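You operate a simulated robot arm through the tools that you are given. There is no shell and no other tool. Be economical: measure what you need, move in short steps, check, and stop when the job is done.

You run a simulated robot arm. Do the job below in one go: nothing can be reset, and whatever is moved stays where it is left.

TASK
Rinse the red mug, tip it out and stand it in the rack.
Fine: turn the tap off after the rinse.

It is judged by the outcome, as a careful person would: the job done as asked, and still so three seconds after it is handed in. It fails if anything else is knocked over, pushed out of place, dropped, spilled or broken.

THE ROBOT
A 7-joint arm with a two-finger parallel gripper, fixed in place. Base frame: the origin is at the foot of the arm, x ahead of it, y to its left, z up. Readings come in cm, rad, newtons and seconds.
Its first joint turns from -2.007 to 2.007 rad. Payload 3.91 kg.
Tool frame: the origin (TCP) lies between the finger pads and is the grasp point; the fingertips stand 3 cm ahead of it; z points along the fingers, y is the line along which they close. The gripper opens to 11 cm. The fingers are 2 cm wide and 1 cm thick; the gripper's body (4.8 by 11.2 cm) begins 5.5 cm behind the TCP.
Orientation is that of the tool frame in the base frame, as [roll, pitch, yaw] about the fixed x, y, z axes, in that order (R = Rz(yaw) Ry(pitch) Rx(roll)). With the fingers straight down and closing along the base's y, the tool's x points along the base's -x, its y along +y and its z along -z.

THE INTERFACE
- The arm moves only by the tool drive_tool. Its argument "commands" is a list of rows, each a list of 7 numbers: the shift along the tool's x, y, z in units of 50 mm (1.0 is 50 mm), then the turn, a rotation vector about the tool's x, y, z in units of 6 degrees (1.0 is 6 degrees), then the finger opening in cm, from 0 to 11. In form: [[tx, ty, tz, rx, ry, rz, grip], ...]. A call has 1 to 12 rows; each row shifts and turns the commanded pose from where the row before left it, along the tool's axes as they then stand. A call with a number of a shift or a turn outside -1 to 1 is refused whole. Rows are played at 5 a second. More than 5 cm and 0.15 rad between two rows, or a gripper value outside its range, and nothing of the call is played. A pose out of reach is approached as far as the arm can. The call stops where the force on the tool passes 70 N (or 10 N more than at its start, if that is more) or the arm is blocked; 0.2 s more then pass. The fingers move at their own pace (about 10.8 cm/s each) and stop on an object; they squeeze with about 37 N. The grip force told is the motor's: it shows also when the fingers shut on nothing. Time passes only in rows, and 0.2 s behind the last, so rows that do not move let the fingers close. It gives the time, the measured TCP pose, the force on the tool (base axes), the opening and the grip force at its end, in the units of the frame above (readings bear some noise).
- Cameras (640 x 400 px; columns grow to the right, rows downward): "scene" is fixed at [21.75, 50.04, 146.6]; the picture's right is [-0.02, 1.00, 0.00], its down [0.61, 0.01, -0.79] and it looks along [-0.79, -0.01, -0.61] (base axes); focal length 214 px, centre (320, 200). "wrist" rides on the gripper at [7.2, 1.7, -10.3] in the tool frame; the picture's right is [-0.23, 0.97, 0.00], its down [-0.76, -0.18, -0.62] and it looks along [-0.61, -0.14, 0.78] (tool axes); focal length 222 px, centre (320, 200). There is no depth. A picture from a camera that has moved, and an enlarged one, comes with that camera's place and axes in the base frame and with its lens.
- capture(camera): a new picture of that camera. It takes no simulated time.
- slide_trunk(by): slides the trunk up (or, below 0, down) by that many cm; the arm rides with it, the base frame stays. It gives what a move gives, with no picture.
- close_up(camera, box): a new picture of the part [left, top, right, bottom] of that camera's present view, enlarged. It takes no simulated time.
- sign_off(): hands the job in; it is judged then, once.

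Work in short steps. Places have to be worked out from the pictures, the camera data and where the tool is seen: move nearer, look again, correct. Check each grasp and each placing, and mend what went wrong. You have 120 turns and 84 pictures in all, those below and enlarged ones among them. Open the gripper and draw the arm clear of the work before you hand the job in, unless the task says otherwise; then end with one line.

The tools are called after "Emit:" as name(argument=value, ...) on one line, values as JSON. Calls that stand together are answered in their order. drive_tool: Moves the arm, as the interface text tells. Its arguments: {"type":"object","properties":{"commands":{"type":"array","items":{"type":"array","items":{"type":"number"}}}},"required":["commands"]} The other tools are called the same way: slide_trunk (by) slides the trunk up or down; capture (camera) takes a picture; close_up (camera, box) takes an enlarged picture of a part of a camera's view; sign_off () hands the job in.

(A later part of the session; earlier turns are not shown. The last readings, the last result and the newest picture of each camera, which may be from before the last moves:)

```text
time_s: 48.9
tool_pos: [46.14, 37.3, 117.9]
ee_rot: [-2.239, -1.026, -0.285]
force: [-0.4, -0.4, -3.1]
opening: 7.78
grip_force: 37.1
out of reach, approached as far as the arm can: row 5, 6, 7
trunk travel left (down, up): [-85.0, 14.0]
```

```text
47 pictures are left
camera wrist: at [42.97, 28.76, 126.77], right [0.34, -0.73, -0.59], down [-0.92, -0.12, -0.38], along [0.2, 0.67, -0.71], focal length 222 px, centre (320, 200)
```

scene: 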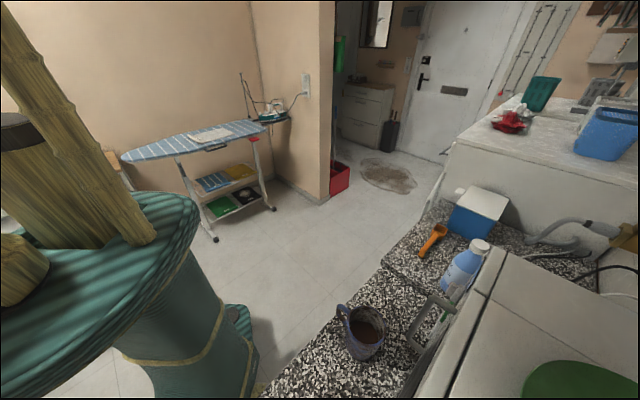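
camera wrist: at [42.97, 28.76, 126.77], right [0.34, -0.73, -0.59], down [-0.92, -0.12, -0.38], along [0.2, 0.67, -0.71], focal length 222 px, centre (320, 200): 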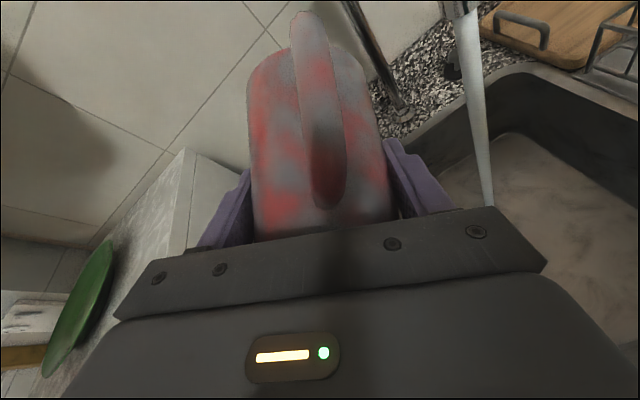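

Mouth is now ~18° below horizontal. I'll reverse the motion to bring it upright for rinsing.

Emit:
drive_tool(commands=[[0, 0, 0, -0.327, -0.902, 0.273, 6], [0, 0, 0, -0.327, -0.902, 0.273, 6], [0, 0, 0, -0.327, -0.902, 0.273, 6], [0, 0, 0, -0.327, -0.902, 0.273, 6], [0, 0, 0, -0.327, -0.902, 0.273, 6], [0, 0, 0, -0.327, -0.902, 0.273, 6]])

Emit:
drive_tool(commands=[[0, 0, 0, 0, 0, 1, 6], [0, 0, 0, 0, 0, 1, 6], [0, 0, 0, 0, 0, 1, 6], [0, 0, 0, 0, 0, 1, 6], [0, 0, 0, 0, 0, 1, 6], [0, 0, 0, 0, 0, 1, 6], [0, 0, 0, 0, 0, 1, 6], [0, 0, 0, 0, 0, 1, 6], [0, 0, 0, 0, 0, 1, 6], [0, 0, 0, 0, 0, 1, 6], [0, 0, 0, 0, 0, 1, 6], [0, 0, 0, 0, 0, 1, 6]])

Emit:
drive_tool(commands=[[0, 0, 0, 0, 0, 1, 6], [0, 0, 0, 0, 0, 1, 6], [0, 0, 0, 0, 0, 1, 6], [0, 0, 0, 0, 0, 1, 6], [0, 0, 0, 0, 0, 1, 6], [0, 0, 0, 0, 0, 1, 6], [0, 0, 0, 0, 0, 1, 6], [0, 0, 0, 0, 0, 1, 6], [0, 0, 0, 0, 0, 1, 6], [0, 0, 0, 0, 0, 1, 6], [0, 0, 0, 0, 0, 1, 6]])

Emit:
capture(camera="wrist")

```text
time_s: 50.3
tool_pos: [45.98, 37.37, 118.06]
ee_rot: [-2.669, -0.471, 0.021]
force: [-0.2, 0.4, -3.7]
opening: 7.78
grip_force: 37.0
trunk travel left (down, up): [-85.0, 14.0]
```

```text
time_s: 52.9
tool_pos: [46.12, 37.22, 118.07]
ee_rot: [-2.528, 0.249, -1.042]
force: [0.1, -0.3, -2.7]
opening: 7.76
grip_force: 37.0
trunk travel left (down, up): [-85.0, 14.0]
```

```text
time_s: 55.3
tool_pos: [46.0, 37.31, 117.95]
ee_rot: [-3.14, 0.657, -2.274]
force: [-0.1, -0.2, -3.2]
opening: 7.77
grip_force: 36.9
trunk travel left (down, up): [-85.0, 14.0]
```

```text
46 pictures are left
camera wrist: at [36.99, 29.27, 121.75], right [-0.63, 0.77, 0.14], down [0.28, 0.06, 0.96], along [0.73, 0.64, -0.25], focal length 222 px, centre (320, 200)
```

wrist: 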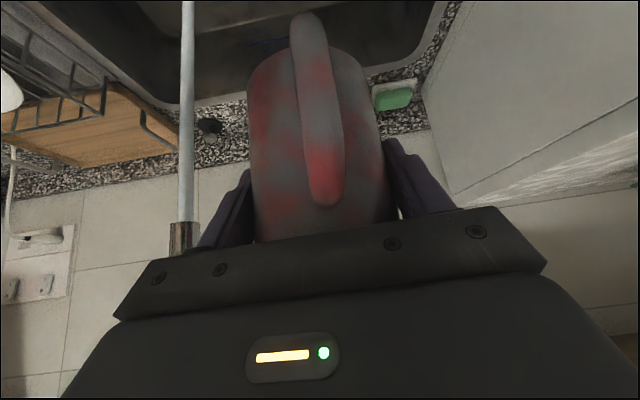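

The mug is upright again at (46, 37.3). I'll lower 12 cm, then slide under the stream at (58.2, 32.4) with the rim below the outlet.

Emit:
drive_tool(commands=[[0.489, 0, 0.634, 0, 0, 0, 6], [0.489, 0, 0.634, 0, 0, 0, 6], [0.489, 0, 0.634, 0, 0, 0, 6], [-0.104, -0.623, 0.08, 0, 0, 0, 6], [-0.104, -0.623, 0.08, 0, 0, 0, 6], [-0.104, -0.623, 0.08, 0, 0, 0, 6], [-0.104, -0.623, 0.08, 0, 0, 0, 6], [0, 0, 0, 0, 0, 0, 6], [0, 0, 0, 0, 0, 0, 6]])

Emit:
capture(camera="wrist")

```text
time_s: 57.3
tool_pos: [57.51, 31.15, 105.85]
ee_rot: [-3.139, 0.657, -2.273]
force: [-0.6, 0.3, -3.9]
opening: 7.78
grip_force: 37.1
trunk travel left (down, up): [-85.0, 14.0]
```

```text
45 pictures are left
camera wrist: at [48.37, 23.14, 109.7], right [-0.63, 0.77, 0.14], down [0.28, 0.06, 0.96], along [0.73, 0.64, -0.25], focal length 222 px, centre (320, 200)
```

wrist: 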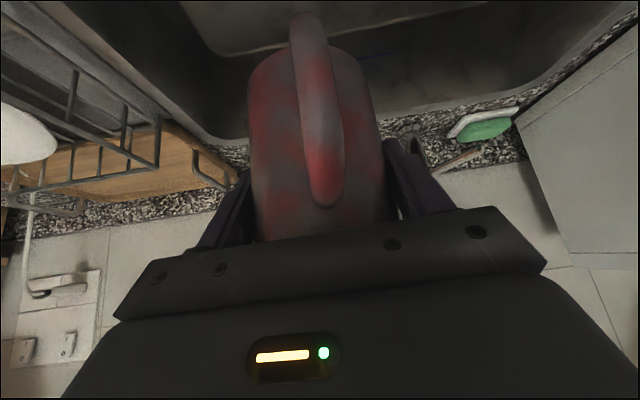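

No stream shows below the mug, so it's catching the water. I'll hold it there and watch the weight.

Emit:
drive_tool(commands=[[0, 0, 0, 0, 0, 0, 6], [0, 0, 0, 0, 0, 0, 6], [0, 0, 0, 0, 0, 0, 6], [0, 0, 0, 0, 0, 0, 6], [0, 0, 0, 0, 0, 0, 6], [0, 0, 0, 0, 0, 0, 6], [0, 0, 0, 0, 0, 0, 6], [0, 0, 0, 0, 0, 0, 6], [0, 0, 0, 0, 0, 0, 6], [0, 0, 0, 0, 0, 0, 6]])

Emit:
drive_tool(commands=[[0, 0, 0, 0, 0, 0, 6], [0, 0, 0, 0, 0, 0, 6], [0, 0, 0, 0, 0, 0, 6], [0, 0, 0, 0, 0, 0, 6], [0, 0, 0, 0, 0, 0, 6], [0, 0, 0, 0, 0, 0, 6], [0, 0, 0, 0, 0, 0, 6], [0, 0, 0, 0, 0, 0, 6]])

Emit:
capture(camera="wrist")

```text
time_s: 59.5
tool_pos: [57.41, 31.15, 105.94]
ee_rot: [-3.14, 0.656, -2.273]
force: [-0.5, -1.2, -4.6]
opening: 7.74
grip_force: 37.1
trunk travel left (down, up): [-85.0, 14.0]
```

```text
time_s: 61.3
tool_pos: [57.38, 31.21, 105.93]
ee_rot: [-3.138, 0.655, -2.274]
force: [0.8, 0.3, -5.6]
opening: 7.78
grip_force: 36.7
trunk travel left (down, up): [-85.0, 14.0]
```

```text
44 pictures are left
camera wrist: at [48.34, 23.16, 109.7], right [-0.63, 0.77, 0.14], down [0.28, 0.06, 0.96], along [0.73, 0.64, -0.25], focal length 222 px, centre (320, 200)
```

wrist: 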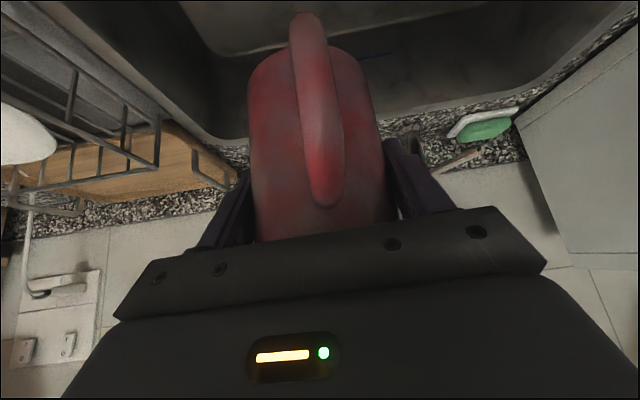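

The weight is rising and the dirt patches are fading. I'll keep rinsing a few seconds more.

Emit:
drive_tool(commands=[[0, 0, 0, 0, 0, 0, 6], [0, 0, 0, 0, 0, 0, 6], [0, 0, 0, 0, 0, 0, 6], [0, 0, 0, 0, 0, 0, 6], [0, 0, 0, 0, 0, 0, 6], [0, 0, 0, 0, 0, 0, 6], [0, 0, 0, 0, 0, 0, 6], [0, 0, 0, 0, 0, 0, 6], [0, 0, 0, 0, 0, 0, 6], [0, 0, 0, 0, 0, 0, 6], [0, 0, 0, 0, 0, 0, 6], [0, 0, 0, 0, 0, 0, 6]])

Emit:
drive_tool(commands=[[0, 0, 0, 0, 0, 0, 6], [0, 0, 0, 0, 0, 0, 6], [0, 0, 0, 0, 0, 0, 6], [0, 0, 0, 0, 0, 0, 6], [0, 0, 0, 0, 0, 0, 6], [0, 0, 0, 0, 0, 0, 6], [0, 0, 0, 0, 0, 0, 6], [0, 0, 0, 0, 0, 0, 6], [0, 0, 0, 0, 0, 0, 6], [0, 0, 0, 0, 0, 0, 6], [0, 0, 0, 0, 0, 0, 6], [0, 0, 0, 0, 0, 0, 6]])

Emit:
capture(camera="wrist")

```text
time_s: 63.9
tool_pos: [57.46, 31.21, 105.93]
ee_rot: [-3.139, 0.655, -2.272]
force: [-0.4, 0.4, -5.3]
opening: 7.8
grip_force: 37.3
trunk travel left (down, up): [-85.0, 14.0]
```

```text
time_s: 66.5
tool_pos: [57.36, 31.23, 105.83]
ee_rot: [-3.14, 0.656, -2.273]
force: [0.3, -0.5, -7.2]
opening: 7.77
grip_force: 36.9
trunk travel left (down, up): [-85.0, 14.0]
```

```text
43 pictures are left
camera wrist: at [48.35, 23.17, 109.69], right [-0.63, 0.77, 0.14], down [0.28, 0.06, 0.96], along [0.73, 0.64, -0.25], focal length 222 px, centre (320, 200)
```

wrist: 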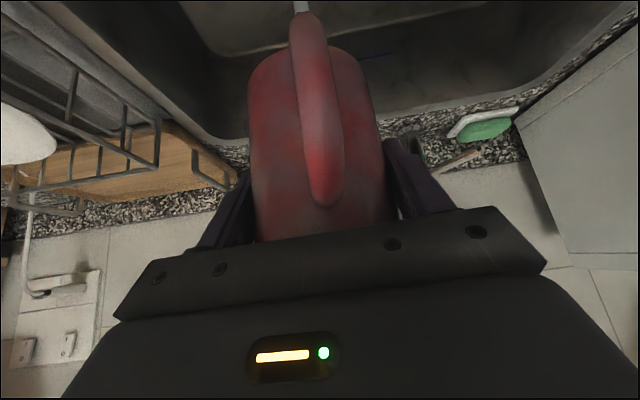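

It's full and overflowing into the sink. I'll slide it back to mid-sink and begin tipping.

Emit:
drive_tool(commands=[[-0.059, 0.504, -0.106, 0, 0, 0, 6], [-0.059, 0.504, -0.106, 0, 0, 0, 6], [-0.059, 0.504, -0.106, 0, 0, 0, 6], [-0.059, 0.504, -0.106, 0, 0, 0, 6], [-0.059, 0.504, -0.106, 0, 0, 0, 6], [0, 0, 0, 0, 0, -1, 6], [0, 0, 0, 0, 0, -1, 6], [0, 0, 0, 0, 0, -1, 6], [0, 0, 0, 0, 0, -1, 6], [0, 0, 0, 0, 0, -1, 6], [0, 0, 0, 0, 0, -1, 6]])

Emit:
drive_tool(commands=[[0, 0, 0, 0, 0, -1, 6], [0, 0, 0, 0, 0, -1, 6], [0, 0, 0, 0, 0, -1, 6], [0, 0, 0, 0, 0, -1, 6], [0, 0, 0, 0, 0, -1, 6], [0, 0, 0, 0, 0, -1, 6], [0, 0, 0, 0, 0, -1, 6], [0, 0, 0, 0, 0, -1, 6], [0, 0, 0, 0, 0, -1, 6]])

Emit:
capture(camera="wrist")

```text
time_s: 68.9
tool_pos: [47.34, 39.02, 108.8]
ee_rot: [-2.713, 0.514, -1.528]
force: [-1.2, 1.0, -5.6]
opening: 7.78
grip_force: 37.3
trunk travel left (down, up): [-85.0, 14.0]
```

```text
time_s: 70.9
tool_pos: [47.31, 39.17, 108.92]
ee_rot: [-2.487, -0.004, -0.703]
force: [0.7, -0.3, -4.2]
opening: 7.78
grip_force: 37.5
trunk travel left (down, up): [-85.0, 14.0]
```

```text
42 pictures are left
camera wrist: at [47.99, 28.68, 116.18], right [-0.67, -0.44, -0.59], down [-0.74, 0.31, 0.6], along [-0.08, 0.84, -0.54], focal length 222 px, centre (320, 200)
```

wrist: 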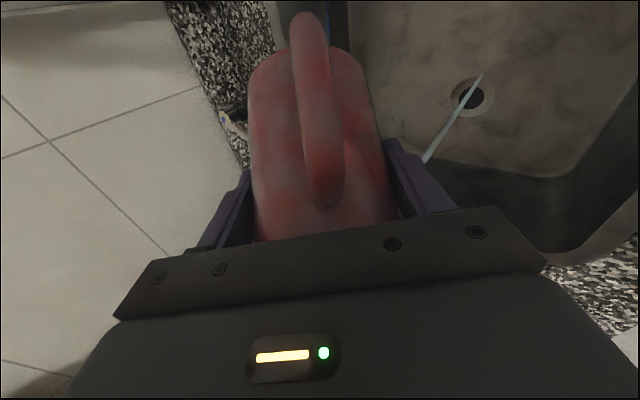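

The pour stream is visible and falls inside the sink. Continuing.

Emit:
drive_tool(commands=[[0, 0, 0, 0, 0, -0.7, 6], [0, 0, 0, 0, 0, -0.7, 6], [0, 0, 0, 0, 0, -0.7, 6], [0, 0, 0, 0, 0, -0.7, 6], [0, 0, 0, 0, 0, -0.7, 6], [0, 0, 0, 0, 0, -0.7, 6], [0, 0, 0, 0, 0, -0.7, 6], [0, 0, 0, 0, 0, -0.7, 6], [0, 0, 0, 0, 0, -0.7, 6], [0, 0, 0, 0, 0, -0.7, 6]])

Emit:
capture(camera="wrist")

```text
time_s: 73.1
tool_pos: [47.48, 39.13, 108.91]
ee_rot: [-2.624, -0.423, -0.082]
force: [0.0, 0.1, -4.7]
opening: 7.78
grip_force: 37.2
trunk travel left (down, up): [-85.0, 14.0]
```

```text
41 pictures are left
camera wrist: at [50.1, 32.39, 119.43], right [-0.08, -0.84, -0.53], down [-0.96, -0.08, 0.26], along [-0.26, 0.53, -0.8], focal length 222 px, centre (320, 200)
```

wrist: 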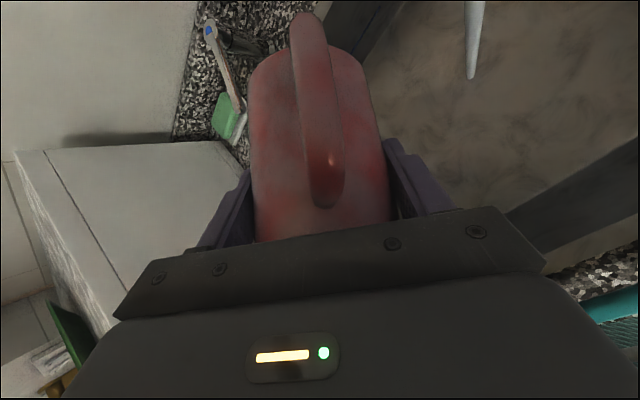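

Emit:
drive_tool(commands=[[0, 0, 0, 0.367, 0.878, -0.309, 6], [0, 0, 0, 0.367, 0.878, -0.309, 6], [0, 0, 0, 0.367, 0.878, -0.309, 6], [0, 0, 0, 0.367, 0.878, -0.309, 6], [0, 0, 0, 0.367, 0.878, -0.309, 6], [0, 0, 0, 0.367, 0.878, -0.309, 6], [0, 0, 0, 0, 0, -1, 6], [0, 0, 0, 0, 0, -1, 6], [0, 0, 0, 0, 0, -1, 6], [0, 0, 0, 0, 0, -1, 6]])

Emit:
capture(camera="wrist")

```text
time_s: 75.3
tool_pos: [47.33, 39.04, 109.0]
ee_rot: [-2.868, -1.064, 0.376]
force: [-0.2, -0.6, -2.4]
opening: 7.81
grip_force: 36.6
out of reach, approached as far as the arm can: row 5, 6
trunk travel left (down, up): [-85.0, 14.0]
```

```text
40 pictures are left
camera wrist: at [44.53, 33.26, 119.93], right [0.46, -0.83, -0.33], down [-0.87, -0.34, -0.35], along [0.18, 0.45, -0.88], focal length 222 px, centre (320, 200)
```

wrist: 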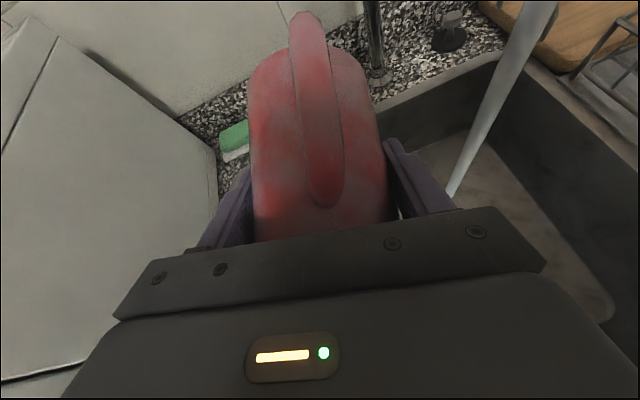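

Mouth is about 12° below horizontal and draining, with tool elevation limited at this height. I'll raise it 12 cm and tip a little further to be sure it's empty.

Emit:
drive_tool(commands=[[0.7, -0.105, -0.374, 0, 0, 0, 6], [0.7, -0.105, -0.374, 0, 0, 0, 6], [0.7, -0.105, -0.374, 0, 0, 0, 6], [0, 0, 0, 0.102, 0.99, -0.086, 6], [0, 0, 0, 0.102, 0.99, -0.086, 6], [0, 0, 0, 0.102, 0.99, -0.086, 6], [0, 0, 0, 0, 0, 0, 6], [0, 0, 0, 0, 0, 0, 6], [0, 0, 0, 0, 0, 0, 6]])

Emit:
capture(camera="wrist")

```text
time_s: 77.3
tool_pos: [46.58, 38.89, 121.63]
ee_rot: [-2.691, -1.292, 0.227]
force: [0.4, 0.2, -3.2]
opening: 7.75
grip_force: 37.0
out of reach, approached as far as the arm can: row 6
trunk travel left (down, up): [-85.0, 14.0]
```

```text
39 pictures are left
camera wrist: at [41.87, 31.82, 130.86], right [0.53, -0.78, -0.33], down [-0.78, -0.29, -0.56], along [0.33, 0.56, -0.76], focal length 222 px, centre (320, 200)
```

wrist: 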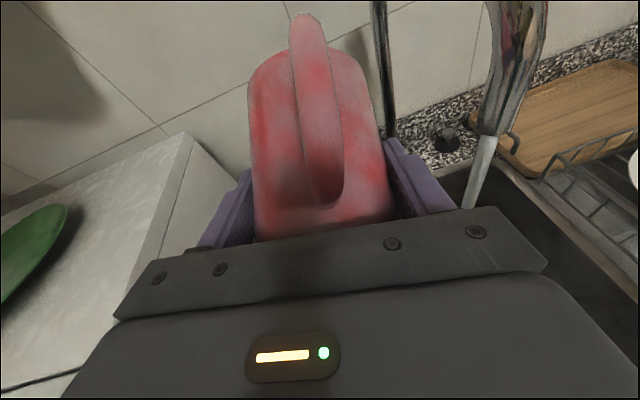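

Mouth is now ~25° below horizontal, so the mug is drained. I'll reverse the turns to bring it upright.

Emit:
drive_tool(commands=[[0, 0, 0, -0.102, -0.99, 0.086, 6], [0, 0, 0, -0.102, -0.99, 0.086, 6], [0, 0, 0, -0.102, -0.99, 0.086, 6], [0, 0, 0, 0, 0, 1, 6], [0, 0, 0, 0, 0, 1, 6], [0, 0, 0, 0, 0, 1, 6], [0, 0, 0, 0, 0, 1, 6], [0, 0, 0, -0.367, -0.878, 0.309, 6], [0, 0, 0, -0.367, -0.878, 0.309, 6], [0, 0, 0, -0.367, -0.878, 0.309, 6], [0, 0, 0, -0.367, -0.878, 0.309, 6]])

Emit:
drive_tool(commands=[[0, 0, 0, 0, 0, 1, 6], [0, 0, 0, 0, 0, 1, 6], [0, 0, 0, 0, 0, 1, 6], [0, 0, 0, 0, 0, 1, 6], [0, 0, 0, 0, 0, 1, 6], [0, 0, 0, 0, 0, 1, 6], [0, 0, 0, 0, 0, 1, 6], [0, 0, 0, 0, 0, 1, 6], [0, 0, 0, 0, 0, 1, 6], [0, 0, 0, 0, 0, 1, 6], [0, 0, 0, 0, 0, 1, 6], [0, 0, 0, 0, 0, 1, 6]])

Emit:
drive_tool(commands=[[0, 0, 0, 0, 0, 1, 6], [0, 0, 0, 0, 0, 1, 6], [0, 0, 0, 0, 0, 1, 6], [0, 0, 0, 0, 0, 1, 6], [0, 0, 0, 0, 0, 1, 6], [0, 0, 0, 0, 0, 1, 6], [0, 0, 0, 0, 0, 1, 6], [0, 0, 0, 0, 0, 1, 6], [0, 0, 0, 0, 0, 1, 6]])

Emit:
capture(camera="wrist")

```text
time_s: 79.7
tool_pos: [46.57, 38.96, 121.67]
ee_rot: [-2.654, -0.414, -0.056]
force: [-0.1, -0.4, -3.5]
opening: 7.78
grip_force: 37.5
trunk travel left (down, up): [-85.0, 14.0]
```

```text
time_s: 82.3
tool_pos: [46.6, 39.02, 121.66]
ee_rot: [-2.576, 0.29, -1.127]
force: [-1.3, -0.3, -2.6]
opening: 7.77
grip_force: 36.3
trunk travel left (down, up): [-85.0, 14.0]
```

```text
time_s: 84.3
tool_pos: [46.62, 39.12, 121.64]
ee_rot: [-3.052, 0.621, -2.124]
force: [-0.6, -0.4, -2.8]
opening: 7.78
grip_force: 37.3
trunk travel left (down, up): [-85.0, 14.0]
```

```text
38 pictures are left
camera wrist: at [38.14, 30.47, 125.69], right [-0.7, 0.71, 0.06], down [0.23, 0.15, 0.96], along [0.67, 0.69, -0.27], focal length 222 px, centre (320, 200)
```

wrist: 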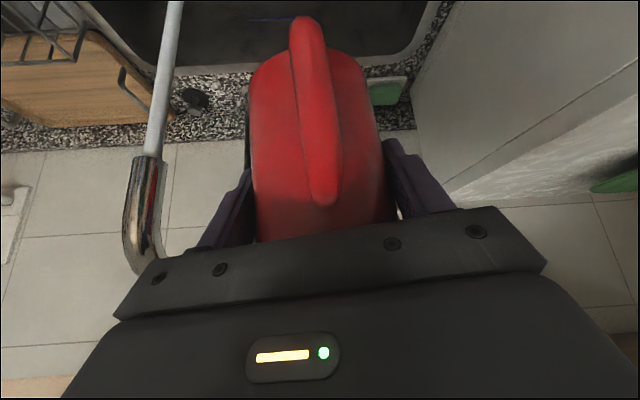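

The mug now shows clean bright red. I'll square the orientation, then swing toward the rack area at the left of the sink to view it.

Emit:
drive_tool(commands=[[0, 0, 0, 0, 0, 0.75, 6], [0, 0, 0, 0, 0, 0.75, 6], [0, 0, 0, 0, -0.5, 0, 6]])

```text
time_s: 85.1
tool_pos: [46.62, 39.05, 121.7]
ee_rot: [3.115, 0.679, -2.319]
force: [0.3, 0.6, -3.2]
opening: 7.78
grip_force: 36.9
trunk travel left (down, up): [-85.0, 14.0]
```

Emit:
drive_tool(commands=[[0.5, -0.38, -0.5, 0, 0, 0, 6], [0.5, -0.38, -0.5, 0, 0, 0, 6], [0.5, -0.38, -0.5, 0, 0, 0, 6], [0.5, -0.38, -0.5, 0, 0, 0, 6], [0.5, -0.38, -0.5, 0, 0, 0, 6], [0.5, -0.38, -0.5, 0, 0, 0, 6], [0.5, -0.38, -0.5, 0, 0, 0, 6], [0.5, -0.38, -0.5, 0, 0, 0, 6]])

Emit:
drive_tool(commands=[[0, 0, 0, 0.628, 0, 0.778, 6], [0, 0, 0, 0.628, 0, 0.778, 6], [0, 0, 0, 0.628, 0, 0.778, 6], [0, 0, 0, 0.628, 0, 0.778, 6], [0, 0, 0, 0.628, 0, 0.778, 6], [0, 0, 0, 0.628, 0, 0.778, 6]])

Emit:
capture(camera="wrist")

```text
time_s: 86.9
tool_pos: [38.9, 7.27, 124.39]
ee_rot: [3.117, 0.681, -2.315]
force: [-0.6, -1.3, -2.9]
opening: 7.8
grip_force: 36.6
trunk travel left (down, up): [-85.0, 14.0]
```

```text
time_s: 88.3
tool_pos: [41.57, 7.94, 125.89]
ee_rot: [3.124, 0.668, -2.917]
force: [0.3, -0.4, -2.5]
opening: 7.75
grip_force: 36.9
out of reach, approached as far as the arm can: row 1, 2, 3, 4, 6
trunk travel left (down, up): [-85.0, 14.0]
```

```text
37 pictures are left
camera wrist: at [29.41, 6.73, 129.47], right [-0.05, 0.99, 0.16], down [0.25, -0.14, 0.96], along [0.97, 0.09, -0.24], focal length 222 px, centre (320, 200)
```

wrist: 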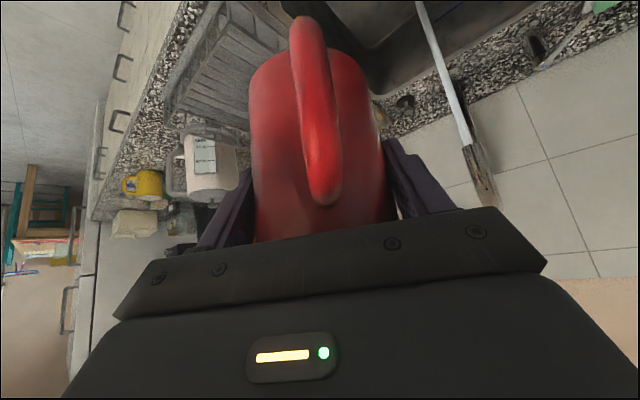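

I need an unobstructed look at the rack; I'll move slightly outward and yaw further so it shows beside the mug.

Emit:
drive_tool(commands=[[-0.7, 0, 0.55, 0, 0, 0, 6], [0, 0, 0, 0.619, 0, 0.785, 6], [0, 0, 0, 0.619, 0, 0.785, 6], [0, 0, 0, 0.619, 0, 0.785, 6], [0, 0, 0, 0.619, 0, 0.785, 6], [0, 0, 0, 0.619, 0, 0.785, 6], [0, 0, 0, 0.619, 0, 0.785, 6], [0, 0, 0, 0.619, 0, 0.785, 6]])

Emit:
capture(camera="wrist")

```text
time_s: 90.1
tool_pos: [45.88, 8.85, 125.79]
ee_rot: [3.125, 0.658, 2.608]
force: [-0.5, 0.2, -2.5]
opening: 7.77
grip_force: 36.8
out of reach, approached as far as the arm can: row 1
trunk travel left (down, up): [-85.0, 14.0]
```

```text
36 pictures are left
camera wrist: at [36.29, 16.47, 129.65], right [0.64, 0.75, 0.15], down [0.1, -0.27, 0.96], along [0.76, -0.6, -0.25], focal length 222 px, centre (320, 200)
```

wrist: 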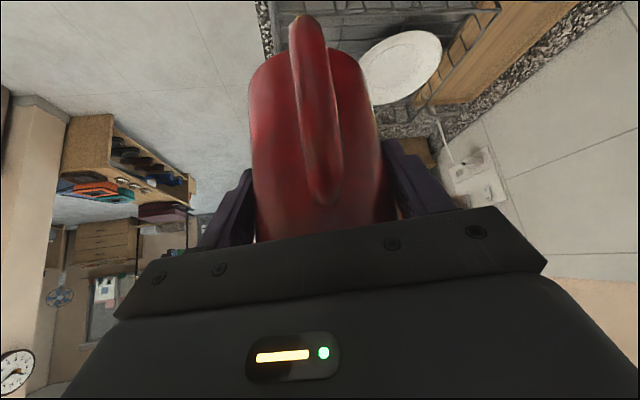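

Emit:
drive_tool(commands=[[0, 0, 0, -0.612, 0, -0.791, 6], [0, 0, 0, -0.612, 0, -0.791, 6], [0, 0, 0, -0.612, 0, -0.791, 6], [0, 0, 0, -0.612, 0, -0.791, 6], [0, 0, 0, -0.612, 0, -0.791, 6], [0, 0, 0, -0.612, 0, -0.791, 6], [0, 0, 0, -0.612, 0, -0.791, 6], [0, 0, 0, -0.612, 0, -0.791, 6], [0, 0, 0, -0.612, 0, -0.791, 6], [0, 0, 0, 0, 0.9, 0, 6], [0, 0, 0, 0, 0.9, 0, 6], [0, -0.8, 0, 0, 0, 0, 6]])

Emit:
capture(camera="wrist")

Emit:
close_up(camera="wrist", box=[40, 0, 280, 150])

```text
time_s: 92.7
tool_pos: [46.76, 5.42, 126.52]
ee_rot: [3.135, 0.479, -2.724]
force: [-0.3, -0.9, -2.5]
opening: 7.75
grip_force: 37.2
out of reach, approached as far as the arm can: row 12
trunk travel left (down, up): [-85.0, 14.0]
```

```text
35 pictures are left
camera wrist: at [35.75, 2.51, 132.45], right [-0.21, 0.97, 0.11], down [0.43, -0.01, 0.9], along [0.88, 0.24, -0.42], focal length 222 px, centre (320, 200)
```

wrist: 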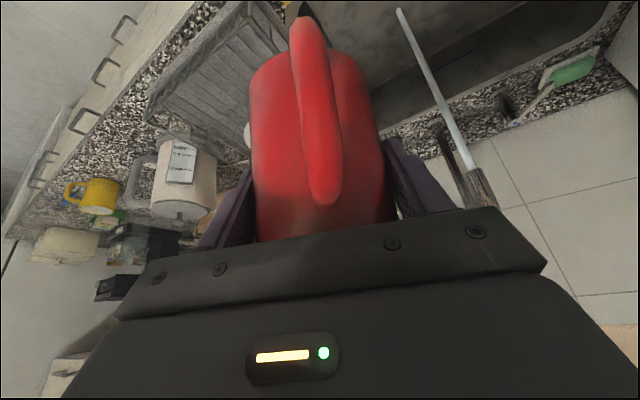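

```text
2.67 times, centred on (160, 75) of wrist
camera zoom: at [35.75, 2.51, 132.45], right [-0.21, 0.97, 0.11], down [0.43, -0.01, 0.9], along [0.88, 0.24, -0.42], focal length 592 px, centre (747, 533)
```

zoom: 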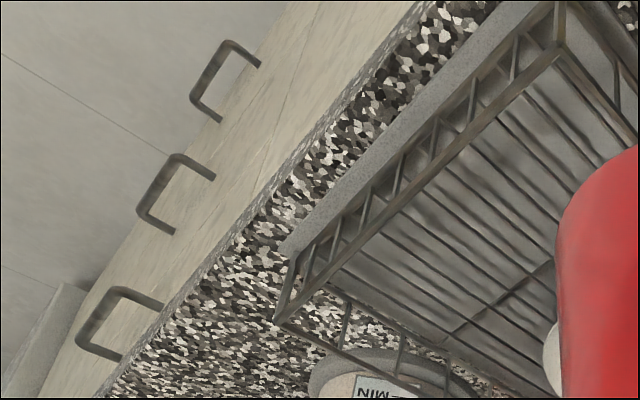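

The wire rack is clear: rails ≈ 5.5 cm high, spanning about (52.9, 1.1)–(73, -19.5) along the front, with the plate leaning at ≈ (74, 9.5). Free floor lies near (72, -8.5). I'll restore the mug upright and face that spot.

Emit:
drive_tool(commands=[[-0.4, 0, 0.2, 0, 0, 0, 6], [0, 0, 0, 0, -0.7, 0, 6], [0, 0, 0, 0, -0.7, 0, 6], [0, 0, 0, 0, -0.7, 0, 6], [0, 0, 0, 0.553, 0, 0.659, 6], [0, 0, 0, 0.553, 0, 0.659, 6], [0, 0, 0, 0.553, 0, 0.659, 6], [0, 0, 0, 0.553, 0, 0.659, 6], [0, 0, 0, 0.553, 0, 0.659, 6], [0, 0, 0, 0.553, 0, 0.659, 6]])

```text
time_s: 94.9
tool_pos: [47.5, 6.84, 127.21]
ee_rot: [3.134, 0.695, 3.019]
force: [0.7, -0.8, -2.8]
opening: 7.78
grip_force: 36.8
out of reach, approached as far as the arm can: row 1
trunk travel left (down, up): [-85.0, 14.0]
```

Upright and facing azimuth -7°. Moving to above the free spot.

Emit:
drive_tool(commands=[[-0.278, -0.305, 0.693, 0, 0, 0, 6], [-0.278, -0.305, 0.693, 0, 0, 0, 6], [-0.278, -0.305, 0.693, 0, 0, 0, 6], [-0.278, -0.305, 0.693, 0, 0, 0, 6], [-0.278, -0.305, 0.693, 0, 0, 0, 6], [-0.278, -0.305, 0.693, 0, 0, 0, 6], [-0.278, -0.305, 0.693, 0, 0, 0, 6], [-0.278, -0.305, 0.693, 0, 0, 0, 6]])

Emit:
capture(camera="wrist")

```text
time_s: 96.7
tool_pos: [51.15, -0.09, 129.22]
ee_rot: [3.133, 0.694, 3.015]
force: [0.0, -1.0, -3.7]
opening: 7.75
grip_force: 36.9
out of reach, approached as far as the arm can: row 1, 2, 3, 4, 5, 6, 7, 8
trunk travel left (down, up): [-85.0, 14.0]
```

```text
33 pictures are left
camera wrist: at [39.32, 3.04, 132.64], right [0.29, 0.95, 0.15], down [0.16, -0.2, 0.97], along [0.94, -0.25, -0.21], focal length 222 px, centre (320, 200)
```

wrist: 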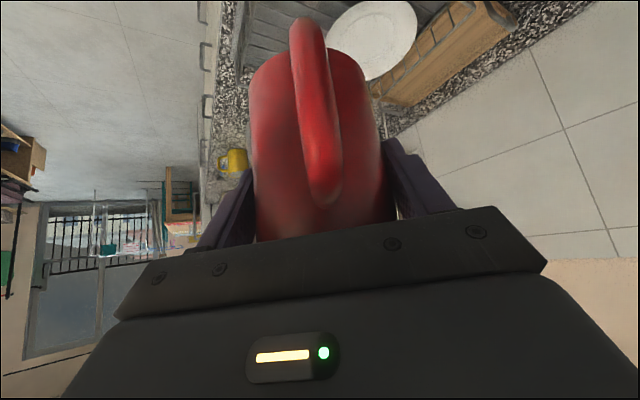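

The arm stalled short of the target. I'll let it settle to see whether it keeps converging.

Emit:
drive_tool(commands=[[0, 0, 0, 0, 0, 0, 6], [0, 0, 0, 0, 0, 0, 6], [0, 0, 0, 0, 0, 0, 6]])

Emit:
capture(camera="scene")

```text
time_s: 97.5
tool_pos: [51.21, -0.15, 129.2]
ee_rot: [3.132, 0.696, 3.015]
force: [-0.1, -1.4, -2.8]
opening: 7.78
grip_force: 37.6
trunk travel left (down, up): [-85.0, 14.0]
```

```text
32 pictures are left
```

scene: 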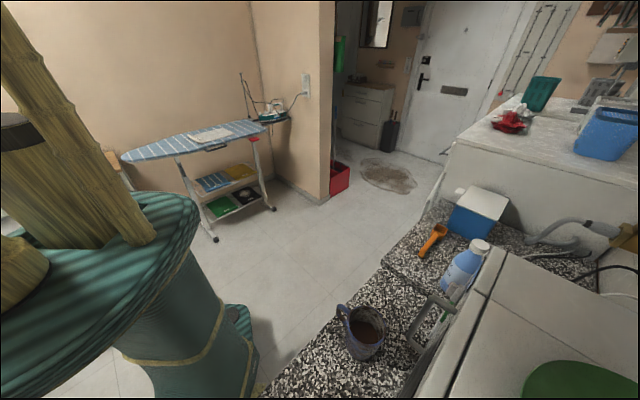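

Emit:
drive_tool(commands=[[0.32, 0, 0.384, 0, 0, 0, 6], [0.32, 0, 0.384, 0, 0, 0, 6]])

Emit:
drive_tool(commands=[[-0.384, 0, 0.32, 0, 0, 0, 6], [-0.384, 0, 0.32, 0, 0, 0, 6]])

```text
time_s: 98.1
tool_pos: [48.9, 0.85, 126.37]
ee_rot: [3.135, 0.695, 3.017]
force: [0.3, 0.5, -3.2]
opening: 7.77
grip_force: 36.5
out of reach, approached as far as the arm can: row 1, 2
trunk travel left (down, up): [-85.0, 14.0]
```

```text
time_s: 98.7
tool_pos: [51.05, 1.06, 128.66]
ee_rot: [3.133, 0.695, 3.016]
force: [-0.3, 0.1, -3.1]
opening: 7.77
grip_force: 36.7
out of reach, approached as far as the arm can: row 1, 2
trunk travel left (down, up): [-85.0, 14.0]
```

The arm is limited in an outward-down direction in this posture. I'll back off toward the sink side, where it moved freely, and re-approach from there at a lower height.

Emit:
drive_tool(commands=[[0.1, 0.9, -0.1, 0, 0, 0, 6], [0.384, 0.828, 0.238, 0, 0, 0, 6], [0.384, 0.828, 0.238, 0, 0, 0, 6], [0.384, 0.828, 0.238, 0, 0, 0, 6], [0.384, 0.828, 0.238, 0, 0, 0, 6]])

```text
time_s: 99.9
tool_pos: [47.52, 16.28, 124.03]
ee_rot: [-3.118, 0.702, 3.071]
force: [-1.2, 0.0, -4.1]
opening: 7.76
grip_force: 37.4
out of reach, approached as far as the arm can: row 2, 3, 4, 5
trunk travel left (down, up): [-85.0, 14.0]
```

Emit:
drive_tool(commands=[[0, 0, 0, -0.643, 0, -0.766, 6], [0, 0, 0, -0.643, 0, -0.766, 6], [0, 0, 0, -0.643, 0, -0.766, 6], [0, 0, 0, -0.643, 0, -0.766, 6], [0, 0, 0, -0.643, 0, -0.766, 6], [0.32, 0, 0.384, 0, 0, 0, 6], [0.32, 0, 0.384, 0, 0, 0, 6]])

```text
time_s: 101.5
tool_pos: [38.48, 20.29, 123.26]
ee_rot: [3.133, 0.7, -2.743]
force: [-0.6, 0.1, -2.5]
opening: 7.76
grip_force: 37.1
out of reach, approached as far as the arm can: row 3, 4, 5, 6, 7
trunk travel left (down, up): [-85.0, 14.0]
```

I'll return to the pose over the sink that worked and from there sweep round to the rack with the arm kept extended.

Emit:
drive_tool(commands=[[0, 0, 0, -0.643, 0, -0.766, 6], [0, 0, 0, -0.643, 0, -0.766, 6], [0, 0, 0, -0.643, 0, -0.766, 6], [0, 0, 0, -0.643, 0, -0.766, 6]])

```text
time_s: 102.5
tool_pos: [38.07, 20.53, 123.68]
ee_rot: [3.139, 0.698, -2.685]
force: [-0.7, 0.3, -3.5]
opening: 7.77
grip_force: 37.1
out of reach, approached as far as the arm can: row 1, 2, 3, 4
trunk travel left (down, up): [-85.0, 14.0]
```

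Emit:
drive_tool(commands=[[-0.45, 0, -0.536, 0, 0, 0, 6], [-0.45, 0, -0.536, 0, 0, 0, 6], [-0.45, 0, -0.536, 0, 0, 0, 6]])

Emit:
capture(camera="scene")

```text
time_s: 103.3
tool_pos: [38.86, 20.21, 133.33]
ee_rot: [-3.103, 0.719, -2.633]
force: [-3.4, 0.2, -6.6]
opening: 7.78
grip_force: 37.1
out of reach, approached as far as the arm can: row 1, 2
trunk travel left (down, up): [-85.0, 14.0]
```

```text
31 pictures are left
```

scene: 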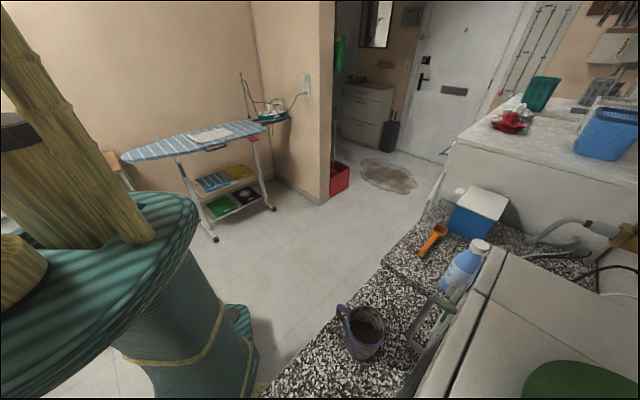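

Upward freed it. Testing yaw and outward moves from this height.

Emit:
drive_tool(commands=[[-0.3, 0, -0.36, 0, 0, 0, 6], [0, 0, 0, -0.643, 0, -0.766, 6], [0, 0, 0, -0.643, 0, -0.766, 6], [-0.6, 0, 0.5, 0, 0, 0, 6], [-0.6, 0, 0.5, 0, 0, 0, 6]])

```text
time_s: 104.5
tool_pos: [44.73, 25.34, 135.37]
ee_rot: [3.137, 0.699, -2.476]
force: [-0.1, -0.5, -3.1]
opening: 7.75
grip_force: 36.8
trunk travel left (down, up): [-85.0, 14.0]
```

Emit:
drive_tool(commands=[[0.242, -0.835, 0.058, 0, 0, 0, 6], [0.242, -0.835, 0.058, 0, 0, 0, 6], [0.242, -0.835, 0.058, 0, 0, 0, 6], [0.242, -0.835, 0.058, 0, 0, 0, 6], [0, 0, 0, 0.643, 0, 0.766, 6], [0, 0, 0, 0.643, 0, 0.766, 6]])

```text
time_s: 105.9
tool_pos: [52.49, 10.33, 131.32]
ee_rot: [3.138, 0.698, -2.687]
force: [-0.2, -1.0, -3.0]
opening: 7.79
grip_force: 36.9
trunk travel left (down, up): [-85.0, 14.0]
```

Emit:
drive_tool(commands=[[-0.093, -0.805, 0.274, 0, 0, 0, 6], [-0.093, -0.805, 0.274, 0, 0, 0, 6], [-0.093, -0.805, 0.274, 0, 0, 0, 6], [-0.093, -0.805, 0.274, 0, 0, 0, 6]])

Emit:
capture(camera="wrist")

```text
time_s: 106.9
tool_pos: [64.05, -1.82, 128.41]
ee_rot: [3.136, 0.696, -2.688]
force: [0.0, -0.1, -2.6]
opening: 7.8
grip_force: 37.2
trunk travel left (down, up): [-85.0, 14.0]
```

```text
30 pictures are left
camera wrist: at [52.42, -5.66, 131.58], right [-0.27, 0.95, 0.15], down [0.25, -0.08, 0.97], along [0.93, 0.3, -0.21], focal length 222 px, centre (320, 200)
```

wrist: 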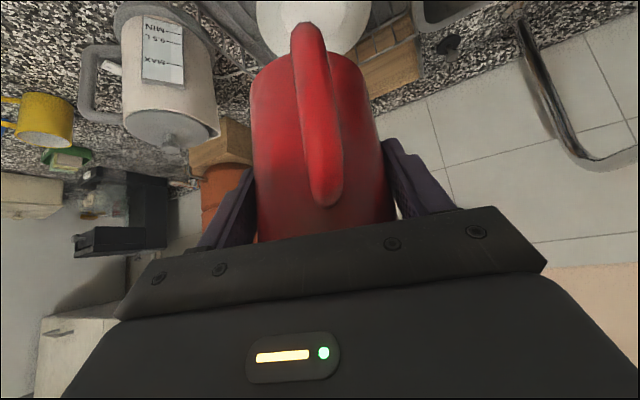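

All free now. The kettle is at ≈ (84, -16) beyond the rack, so I'll place the mug at ≈ (70, -7), roughly midway between plate and kettle. Turning to azimuth -10°.

Emit:
drive_tool(commands=[[0, 0, 0, 0.643, 0, 0.766, 6], [0, 0, 0, 0.643, 0, 0.766, 6], [0, 0, 0, 0.643, 0, 0.766, 6], [0, 0, 0, 0.643, 0, 0.766, 6], [0, 0, 0, 0.643, 0, 0.766, 6], [0, 0, 0, 0.643, 0, 0.766, 6]])

Emit:
capture(camera="wrist")

```text
time_s: 108.3
tool_pos: [64.03, -1.69, 128.28]
ee_rot: [3.139, 0.698, 2.964]
force: [0.1, 1.0, -2.8]
opening: 7.77
grip_force: 36.8
trunk travel left (down, up): [-85.0, 14.0]
```

```text
29 pictures are left
camera wrist: at [52.39, 2.07, 131.65], right [0.34, 0.93, 0.15], down [0.15, -0.21, 0.97], along [0.93, -0.31, -0.21], focal length 222 px, centre (320, 200)
```

wrist: 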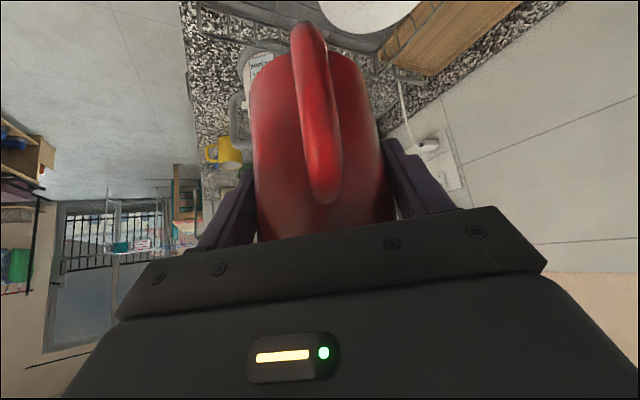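

Emit:
drive_tool(commands=[[0.23, -0.208, 0.806, 0, 0, 0, 6], [0.23, -0.208, 0.806, 0, 0, 0, 6], [0.23, -0.208, 0.806, 0, 0, 0, 6], [0.23, -0.208, 0.806, 0, 0, 0, 6]])

Emit:
capture(camera="wrist")

Emit:
close_up(camera="wrist", box=[160, 0, 480, 200])

```text
time_s: 109.3
tool_pos: [70.28, -7.31, 113.05]
ee_rot: [3.139, 0.697, 2.967]
force: [-0.2, 0.3, -3.4]
opening: 7.8
grip_force: 37.2
trunk travel left (down, up): [-85.0, 14.0]
```

```text
28 pictures are left
camera wrist: at [58.61, -3.5, 116.34], right [0.34, 0.93, 0.15], down [0.15, -0.21, 0.97], along [0.93, -0.31, -0.21], focal length 222 px, centre (320, 200)
```

wrist: 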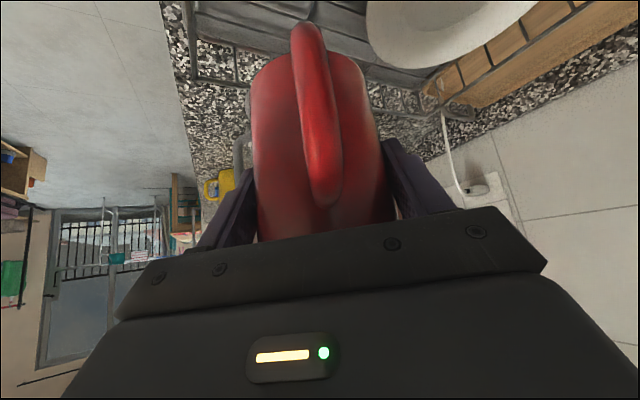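

```text
2.00 times, centred on (320, 100) of wrist
camera zoom: at [58.61, -3.5, 116.34], right [0.34, 0.93, 0.15], down [0.15, -0.21, 0.97], along [0.93, -0.31, -0.21], focal length 444 px, centre (320, 400)
```

zoom: 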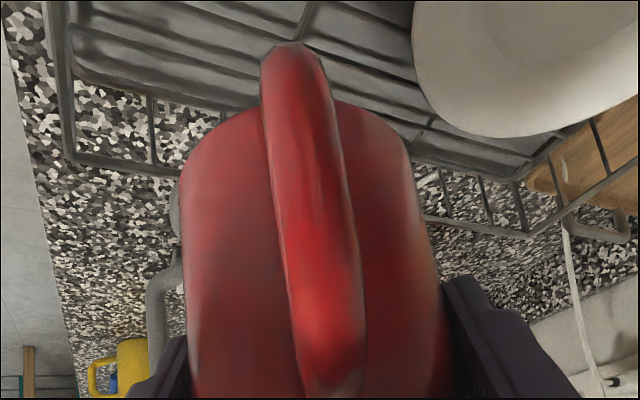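

The plate lies flat around (79.5, 8) with radius ~9.5, so the spot at (70.3, -7.8) is clear of it and of the rails. Lowering 12 cm.

Emit:
drive_tool(commands=[[0.514, -0.1, 0.613, 0, 0, 0, 6], [0.514, 0, 0.613, 0, 0, 0, 6], [0.4, 0, 0.48, 0, 0, 0, 6]])

Emit:
capture(camera="wrist")

```text
time_s: 110.1
tool_pos: [70.17, -7.79, 101.6]
ee_rot: [3.139, 0.697, 2.967]
force: [0.0, -0.7, -3.3]
opening: 7.76
grip_force: 37.0
trunk travel left (down, up): [-85.0, 14.0]
```

```text
26 pictures are left
camera wrist: at [58.38, -3.92, 104.99], right [0.34, 0.93, 0.15], down [0.15, -0.21, 0.97], along [0.93, -0.31, -0.21], focal length 222 px, centre (320, 200)
```

wrist: 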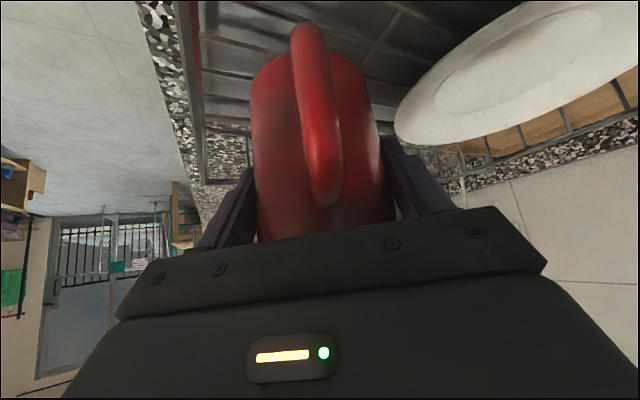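

Clear of the plate by several cm. Lowering gently in small steps and watching the force.

Emit:
drive_tool(commands=[[0.064, 0, 0.077, 0, 0, 0, 6], [0.064, 0, 0.077, 0, 0, 0, 6], [0.064, 0, 0.077, 0, 0, 0, 6]])

```text
time_s: 110.9
tool_pos: [70.01, -7.66, 100.1]
ee_rot: [3.14, 0.697, 2.969]
force: [0.7, 0.4, -3.4]
opening: 7.8
grip_force: 36.7
trunk travel left (down, up): [-85.0, 14.0]
```

Emit:
drive_tool(commands=[[0.064, 0, 0.077, 0, 0, 0, 6], [0.032, 0, 0.038, 0, 0, 0, 6]])

Emit:
drive_tool(commands=[[0.032, 0, 0.038, 0, 0, 0, 6]])

Emit:
close_up(camera="wrist", box=[160, 0, 480, 200])

```text
time_s: 111.5
tool_pos: [69.82, -7.58, 99.64]
ee_rot: [3.14, 0.694, 2.965]
force: [-0.1, -0.8, -1.9]
opening: 7.77
grip_force: 37.4
trunk travel left (down, up): [-85.0, 14.0]
```

```text
time_s: 111.9
tool_pos: [69.88, -7.6, 99.27]
ee_rot: [3.14, 0.696, 2.966]
force: [0.1, 0.1, -3.1]
opening: 7.76
grip_force: 36.9
trunk travel left (down, up): [-85.0, 14.0]
```

```text
2.00 times, centred on (320, 100) of wrist
camera zoom: at [58.25, -3.83, 102.58], right [0.34, 0.93, 0.15], down [0.15, -0.21, 0.97], along [0.93, -0.31, -0.21], focal length 444 px, centre (320, 400)
```

zoom: 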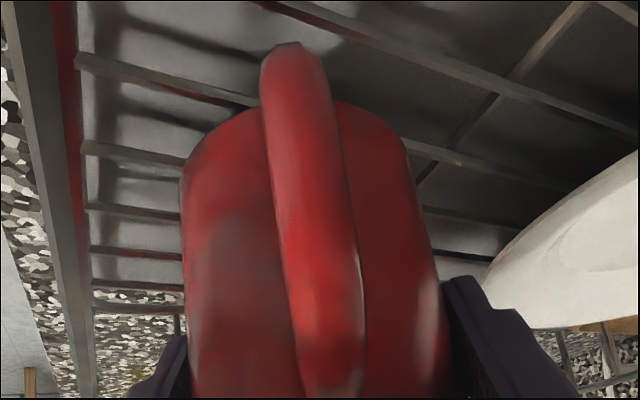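

Emit:
drive_tool(commands=[[0.051, 0, 0.061, 0, 0, 0, 6], [0.051, 0, 0.061, 0, 0, 0, 6]])

Emit:
drive_tool(commands=[[0.051, 0, 0.061, 0, 0, 0, 6]])

```text
time_s: 112.5
tool_pos: [70.06, -7.71, 99.07]
ee_rot: [3.138, 0.709, 2.968]
force: [-2.6, 0.8, 28.0]
opening: 7.79
grip_force: 36.9
trunk travel left (down, up): [-85.0, 14.0]
```

```text
time_s: 112.9
tool_pos: [69.89, -7.62, 98.43]
ee_rot: [3.139, 0.705, 2.967]
force: [3.3, 1.0, 28.2]
opening: 7.76
grip_force: 36.9
trunk travel left (down, up): [-85.0, 14.0]
```

Contact: force jumped to +28 N. I'll relieve by ~0.4 cm and check before releasing.

Emit:
drive_tool(commands=[[-0.045, 0, -0.054, 0, 0, 0, 6], [0, 0, 0, 0, 0, 0, 6]])

Emit:
close_up(camera="wrist", box=[160, 0, 480, 200])

```text
time_s: 113.5
tool_pos: [69.73, -7.61, 98.54]
ee_rot: [3.14, 0.694, 2.968]
force: [4.4, 1.0, 14.1]
opening: 7.73
grip_force: 37.2
trunk travel left (down, up): [-85.0, 14.0]
```

```text
2.00 times, centred on (320, 100) of wrist
camera zoom: at [58.09, -3.76, 101.84], right [0.34, 0.93, 0.15], down [0.15, -0.21, 0.97], along [0.93, -0.3, -0.21], focal length 444 px, centre (320, 400)
```

zoom: 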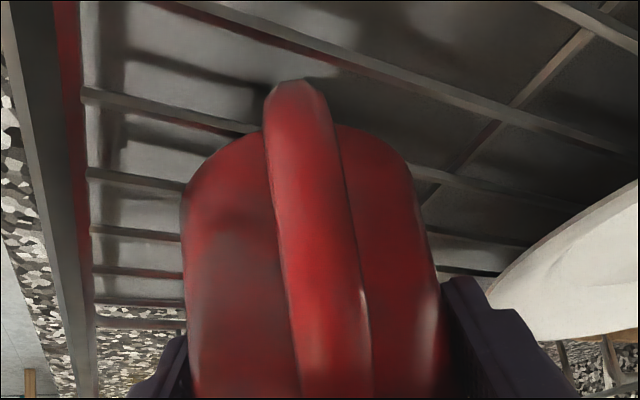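

The mug is resting on the wires. I'll relieve a touch more and open the fingers modestly.

Emit:
drive_tool(commands=[[-0.026, 0, -0.031, 0, 0, 0, 7.5], [0, 0, 0, 0, 0, 0, 8.6], [0, 0, 0, 0, 0, 0, 9.6], [0, 0, 0, 0, 0, 0, 9.6]])

Emit:
close_up(camera="wrist", box=[160, 0, 480, 200])

```text
time_s: 114.5
tool_pos: [69.93, -7.57, 98.63]
ee_rot: [3.138, 0.695, 2.966]
force: [-0.2, 0.1, -0.1]
opening: 9.6
grip_force: 0.0
trunk travel left (down, up): [-85.0, 14.0]
```

```text
2.00 times, centred on (320, 100) of wrist
camera zoom: at [58.21, -3.75, 102.04], right [0.34, 0.93, 0.15], down [0.15, -0.21, 0.97], along [0.93, -0.3, -0.21], focal length 444 px, centre (320, 400)
```

zoom: 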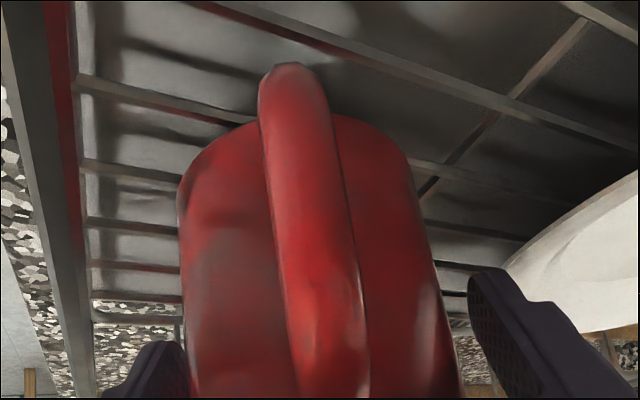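

Released and still upright. I'll back out along the finger axis and look at it.

Emit:
drive_tool(commands=[[0, 0, -0.3, 0, 0, 0, 9.6], [0, 0, -0.6, 0, 0, 0, 9.6], [0, 0, -0.8, 0, 0, 0, 9.6], [0, 0, -0.8, 0, 0, 0, 9.6], [0, 0, -0.8, 0, 0, 0, 9.6]])

Emit:
capture(camera="wrist")

```text
time_s: 115.7
tool_pos: [59.45, -5.61, 111.43]
ee_rot: [3.139, 0.695, 2.966]
force: [-0.8, -0.3, -0.3]
opening: 9.58
grip_force: 0.1
trunk travel left (down, up): [-85.0, 14.0]
```

```text
22 pictures are left
camera wrist: at [47.76, -1.76, 114.75], right [0.34, 0.93, 0.15], down [0.15, -0.21, 0.97], along [0.93, -0.31, -0.21], focal length 222 px, centre (320, 200)
```

wrist: 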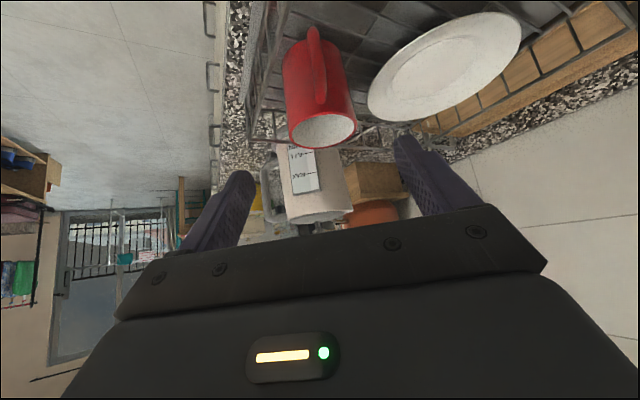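

The mug stands upright in the rack and its inside is clean. Now to turn the tap off: I'll rise and swing back toward the lever by the same free route.

Emit:
drive_tool(commands=[[-0.288, 0.272, -0.8, 0, 0, 0, 9.6], [-0.288, 0.272, -0.8, 0, 0, 0, 6], [-0.288, 0.272, -0.8, 0, 0, 0, 5], [-0.288, 0.272, -0.8, 0, 0, 0, 5], [-0.288, 0.272, -0.8, 0, 0, 0, 5], [0, 0, 0, -0.643, 0, -0.766, 5], [0, 0, 0, -0.643, 0, -0.766, 5], [0, 0, 0, -0.643, 0, -0.766, 5], [0, 0, 0, -0.643, 0, -0.766, 5], [0, 0, 0, -0.643, 0, -0.766, 5], [0, 0, 0, -0.643, 0, -0.766, 5]])

```text
time_s: 118.1
tool_pos: [53.5, 1.99, 131.27]
ee_rot: [3.138, 0.698, -2.686]
force: [0.5, -0.1, -0.2]
opening: 5.02
grip_force: 0.1
trunk travel left (down, up): [-85.0, 14.0]
```

Emit:
drive_tool(commands=[[-0.149, 0.813, -0.05, 0, 0, 0, 5], [-0.149, 0.813, -0.05, 0, 0, 0, 5], [-0.149, 0.813, -0.05, 0, 0, 0, 5], [-0.149, 0.813, -0.05, 0, 0, 0, 5], [-0.149, 0.813, -0.05, 0, 0, 0, 5], [-0.149, 0.813, -0.05, 0, 0, 0, 5], [0.21, 0.67, 0.41, 0, 0, 0, 5], [0.21, 0.67, 0.41, 0, 0, 0, 5], [0.21, 0.67, 0.41, 0, 0, 0, 5], [0.21, 0.67, 0.41, 0, 0, 0, 5]])

Emit:
capture(camera="wrist")

```text
time_s: 120.3
tool_pos: [40.98, 38.21, 126.56]
ee_rot: [3.141, 0.697, -2.684]
force: [0.1, 1.0, 0.3]
opening: 5.01
grip_force: 0.1
trunk travel left (down, up): [-85.0, 14.0]
```

```text
21 pictures are left
camera wrist: at [29.35, 34.41, 129.82], right [-0.27, 0.95, 0.15], down [0.24, -0.08, 0.97], along [0.93, 0.3, -0.21], focal length 222 px, centre (320, 200)
```

wrist: 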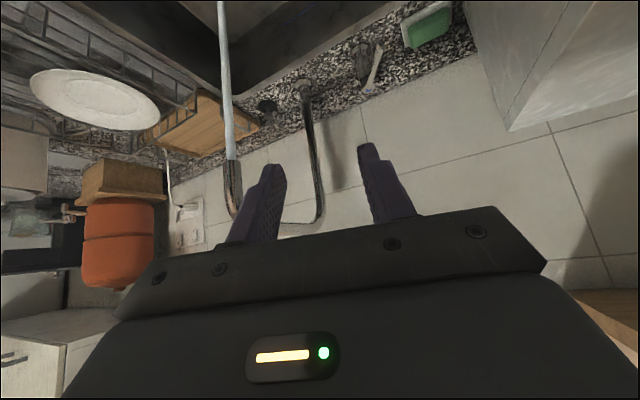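

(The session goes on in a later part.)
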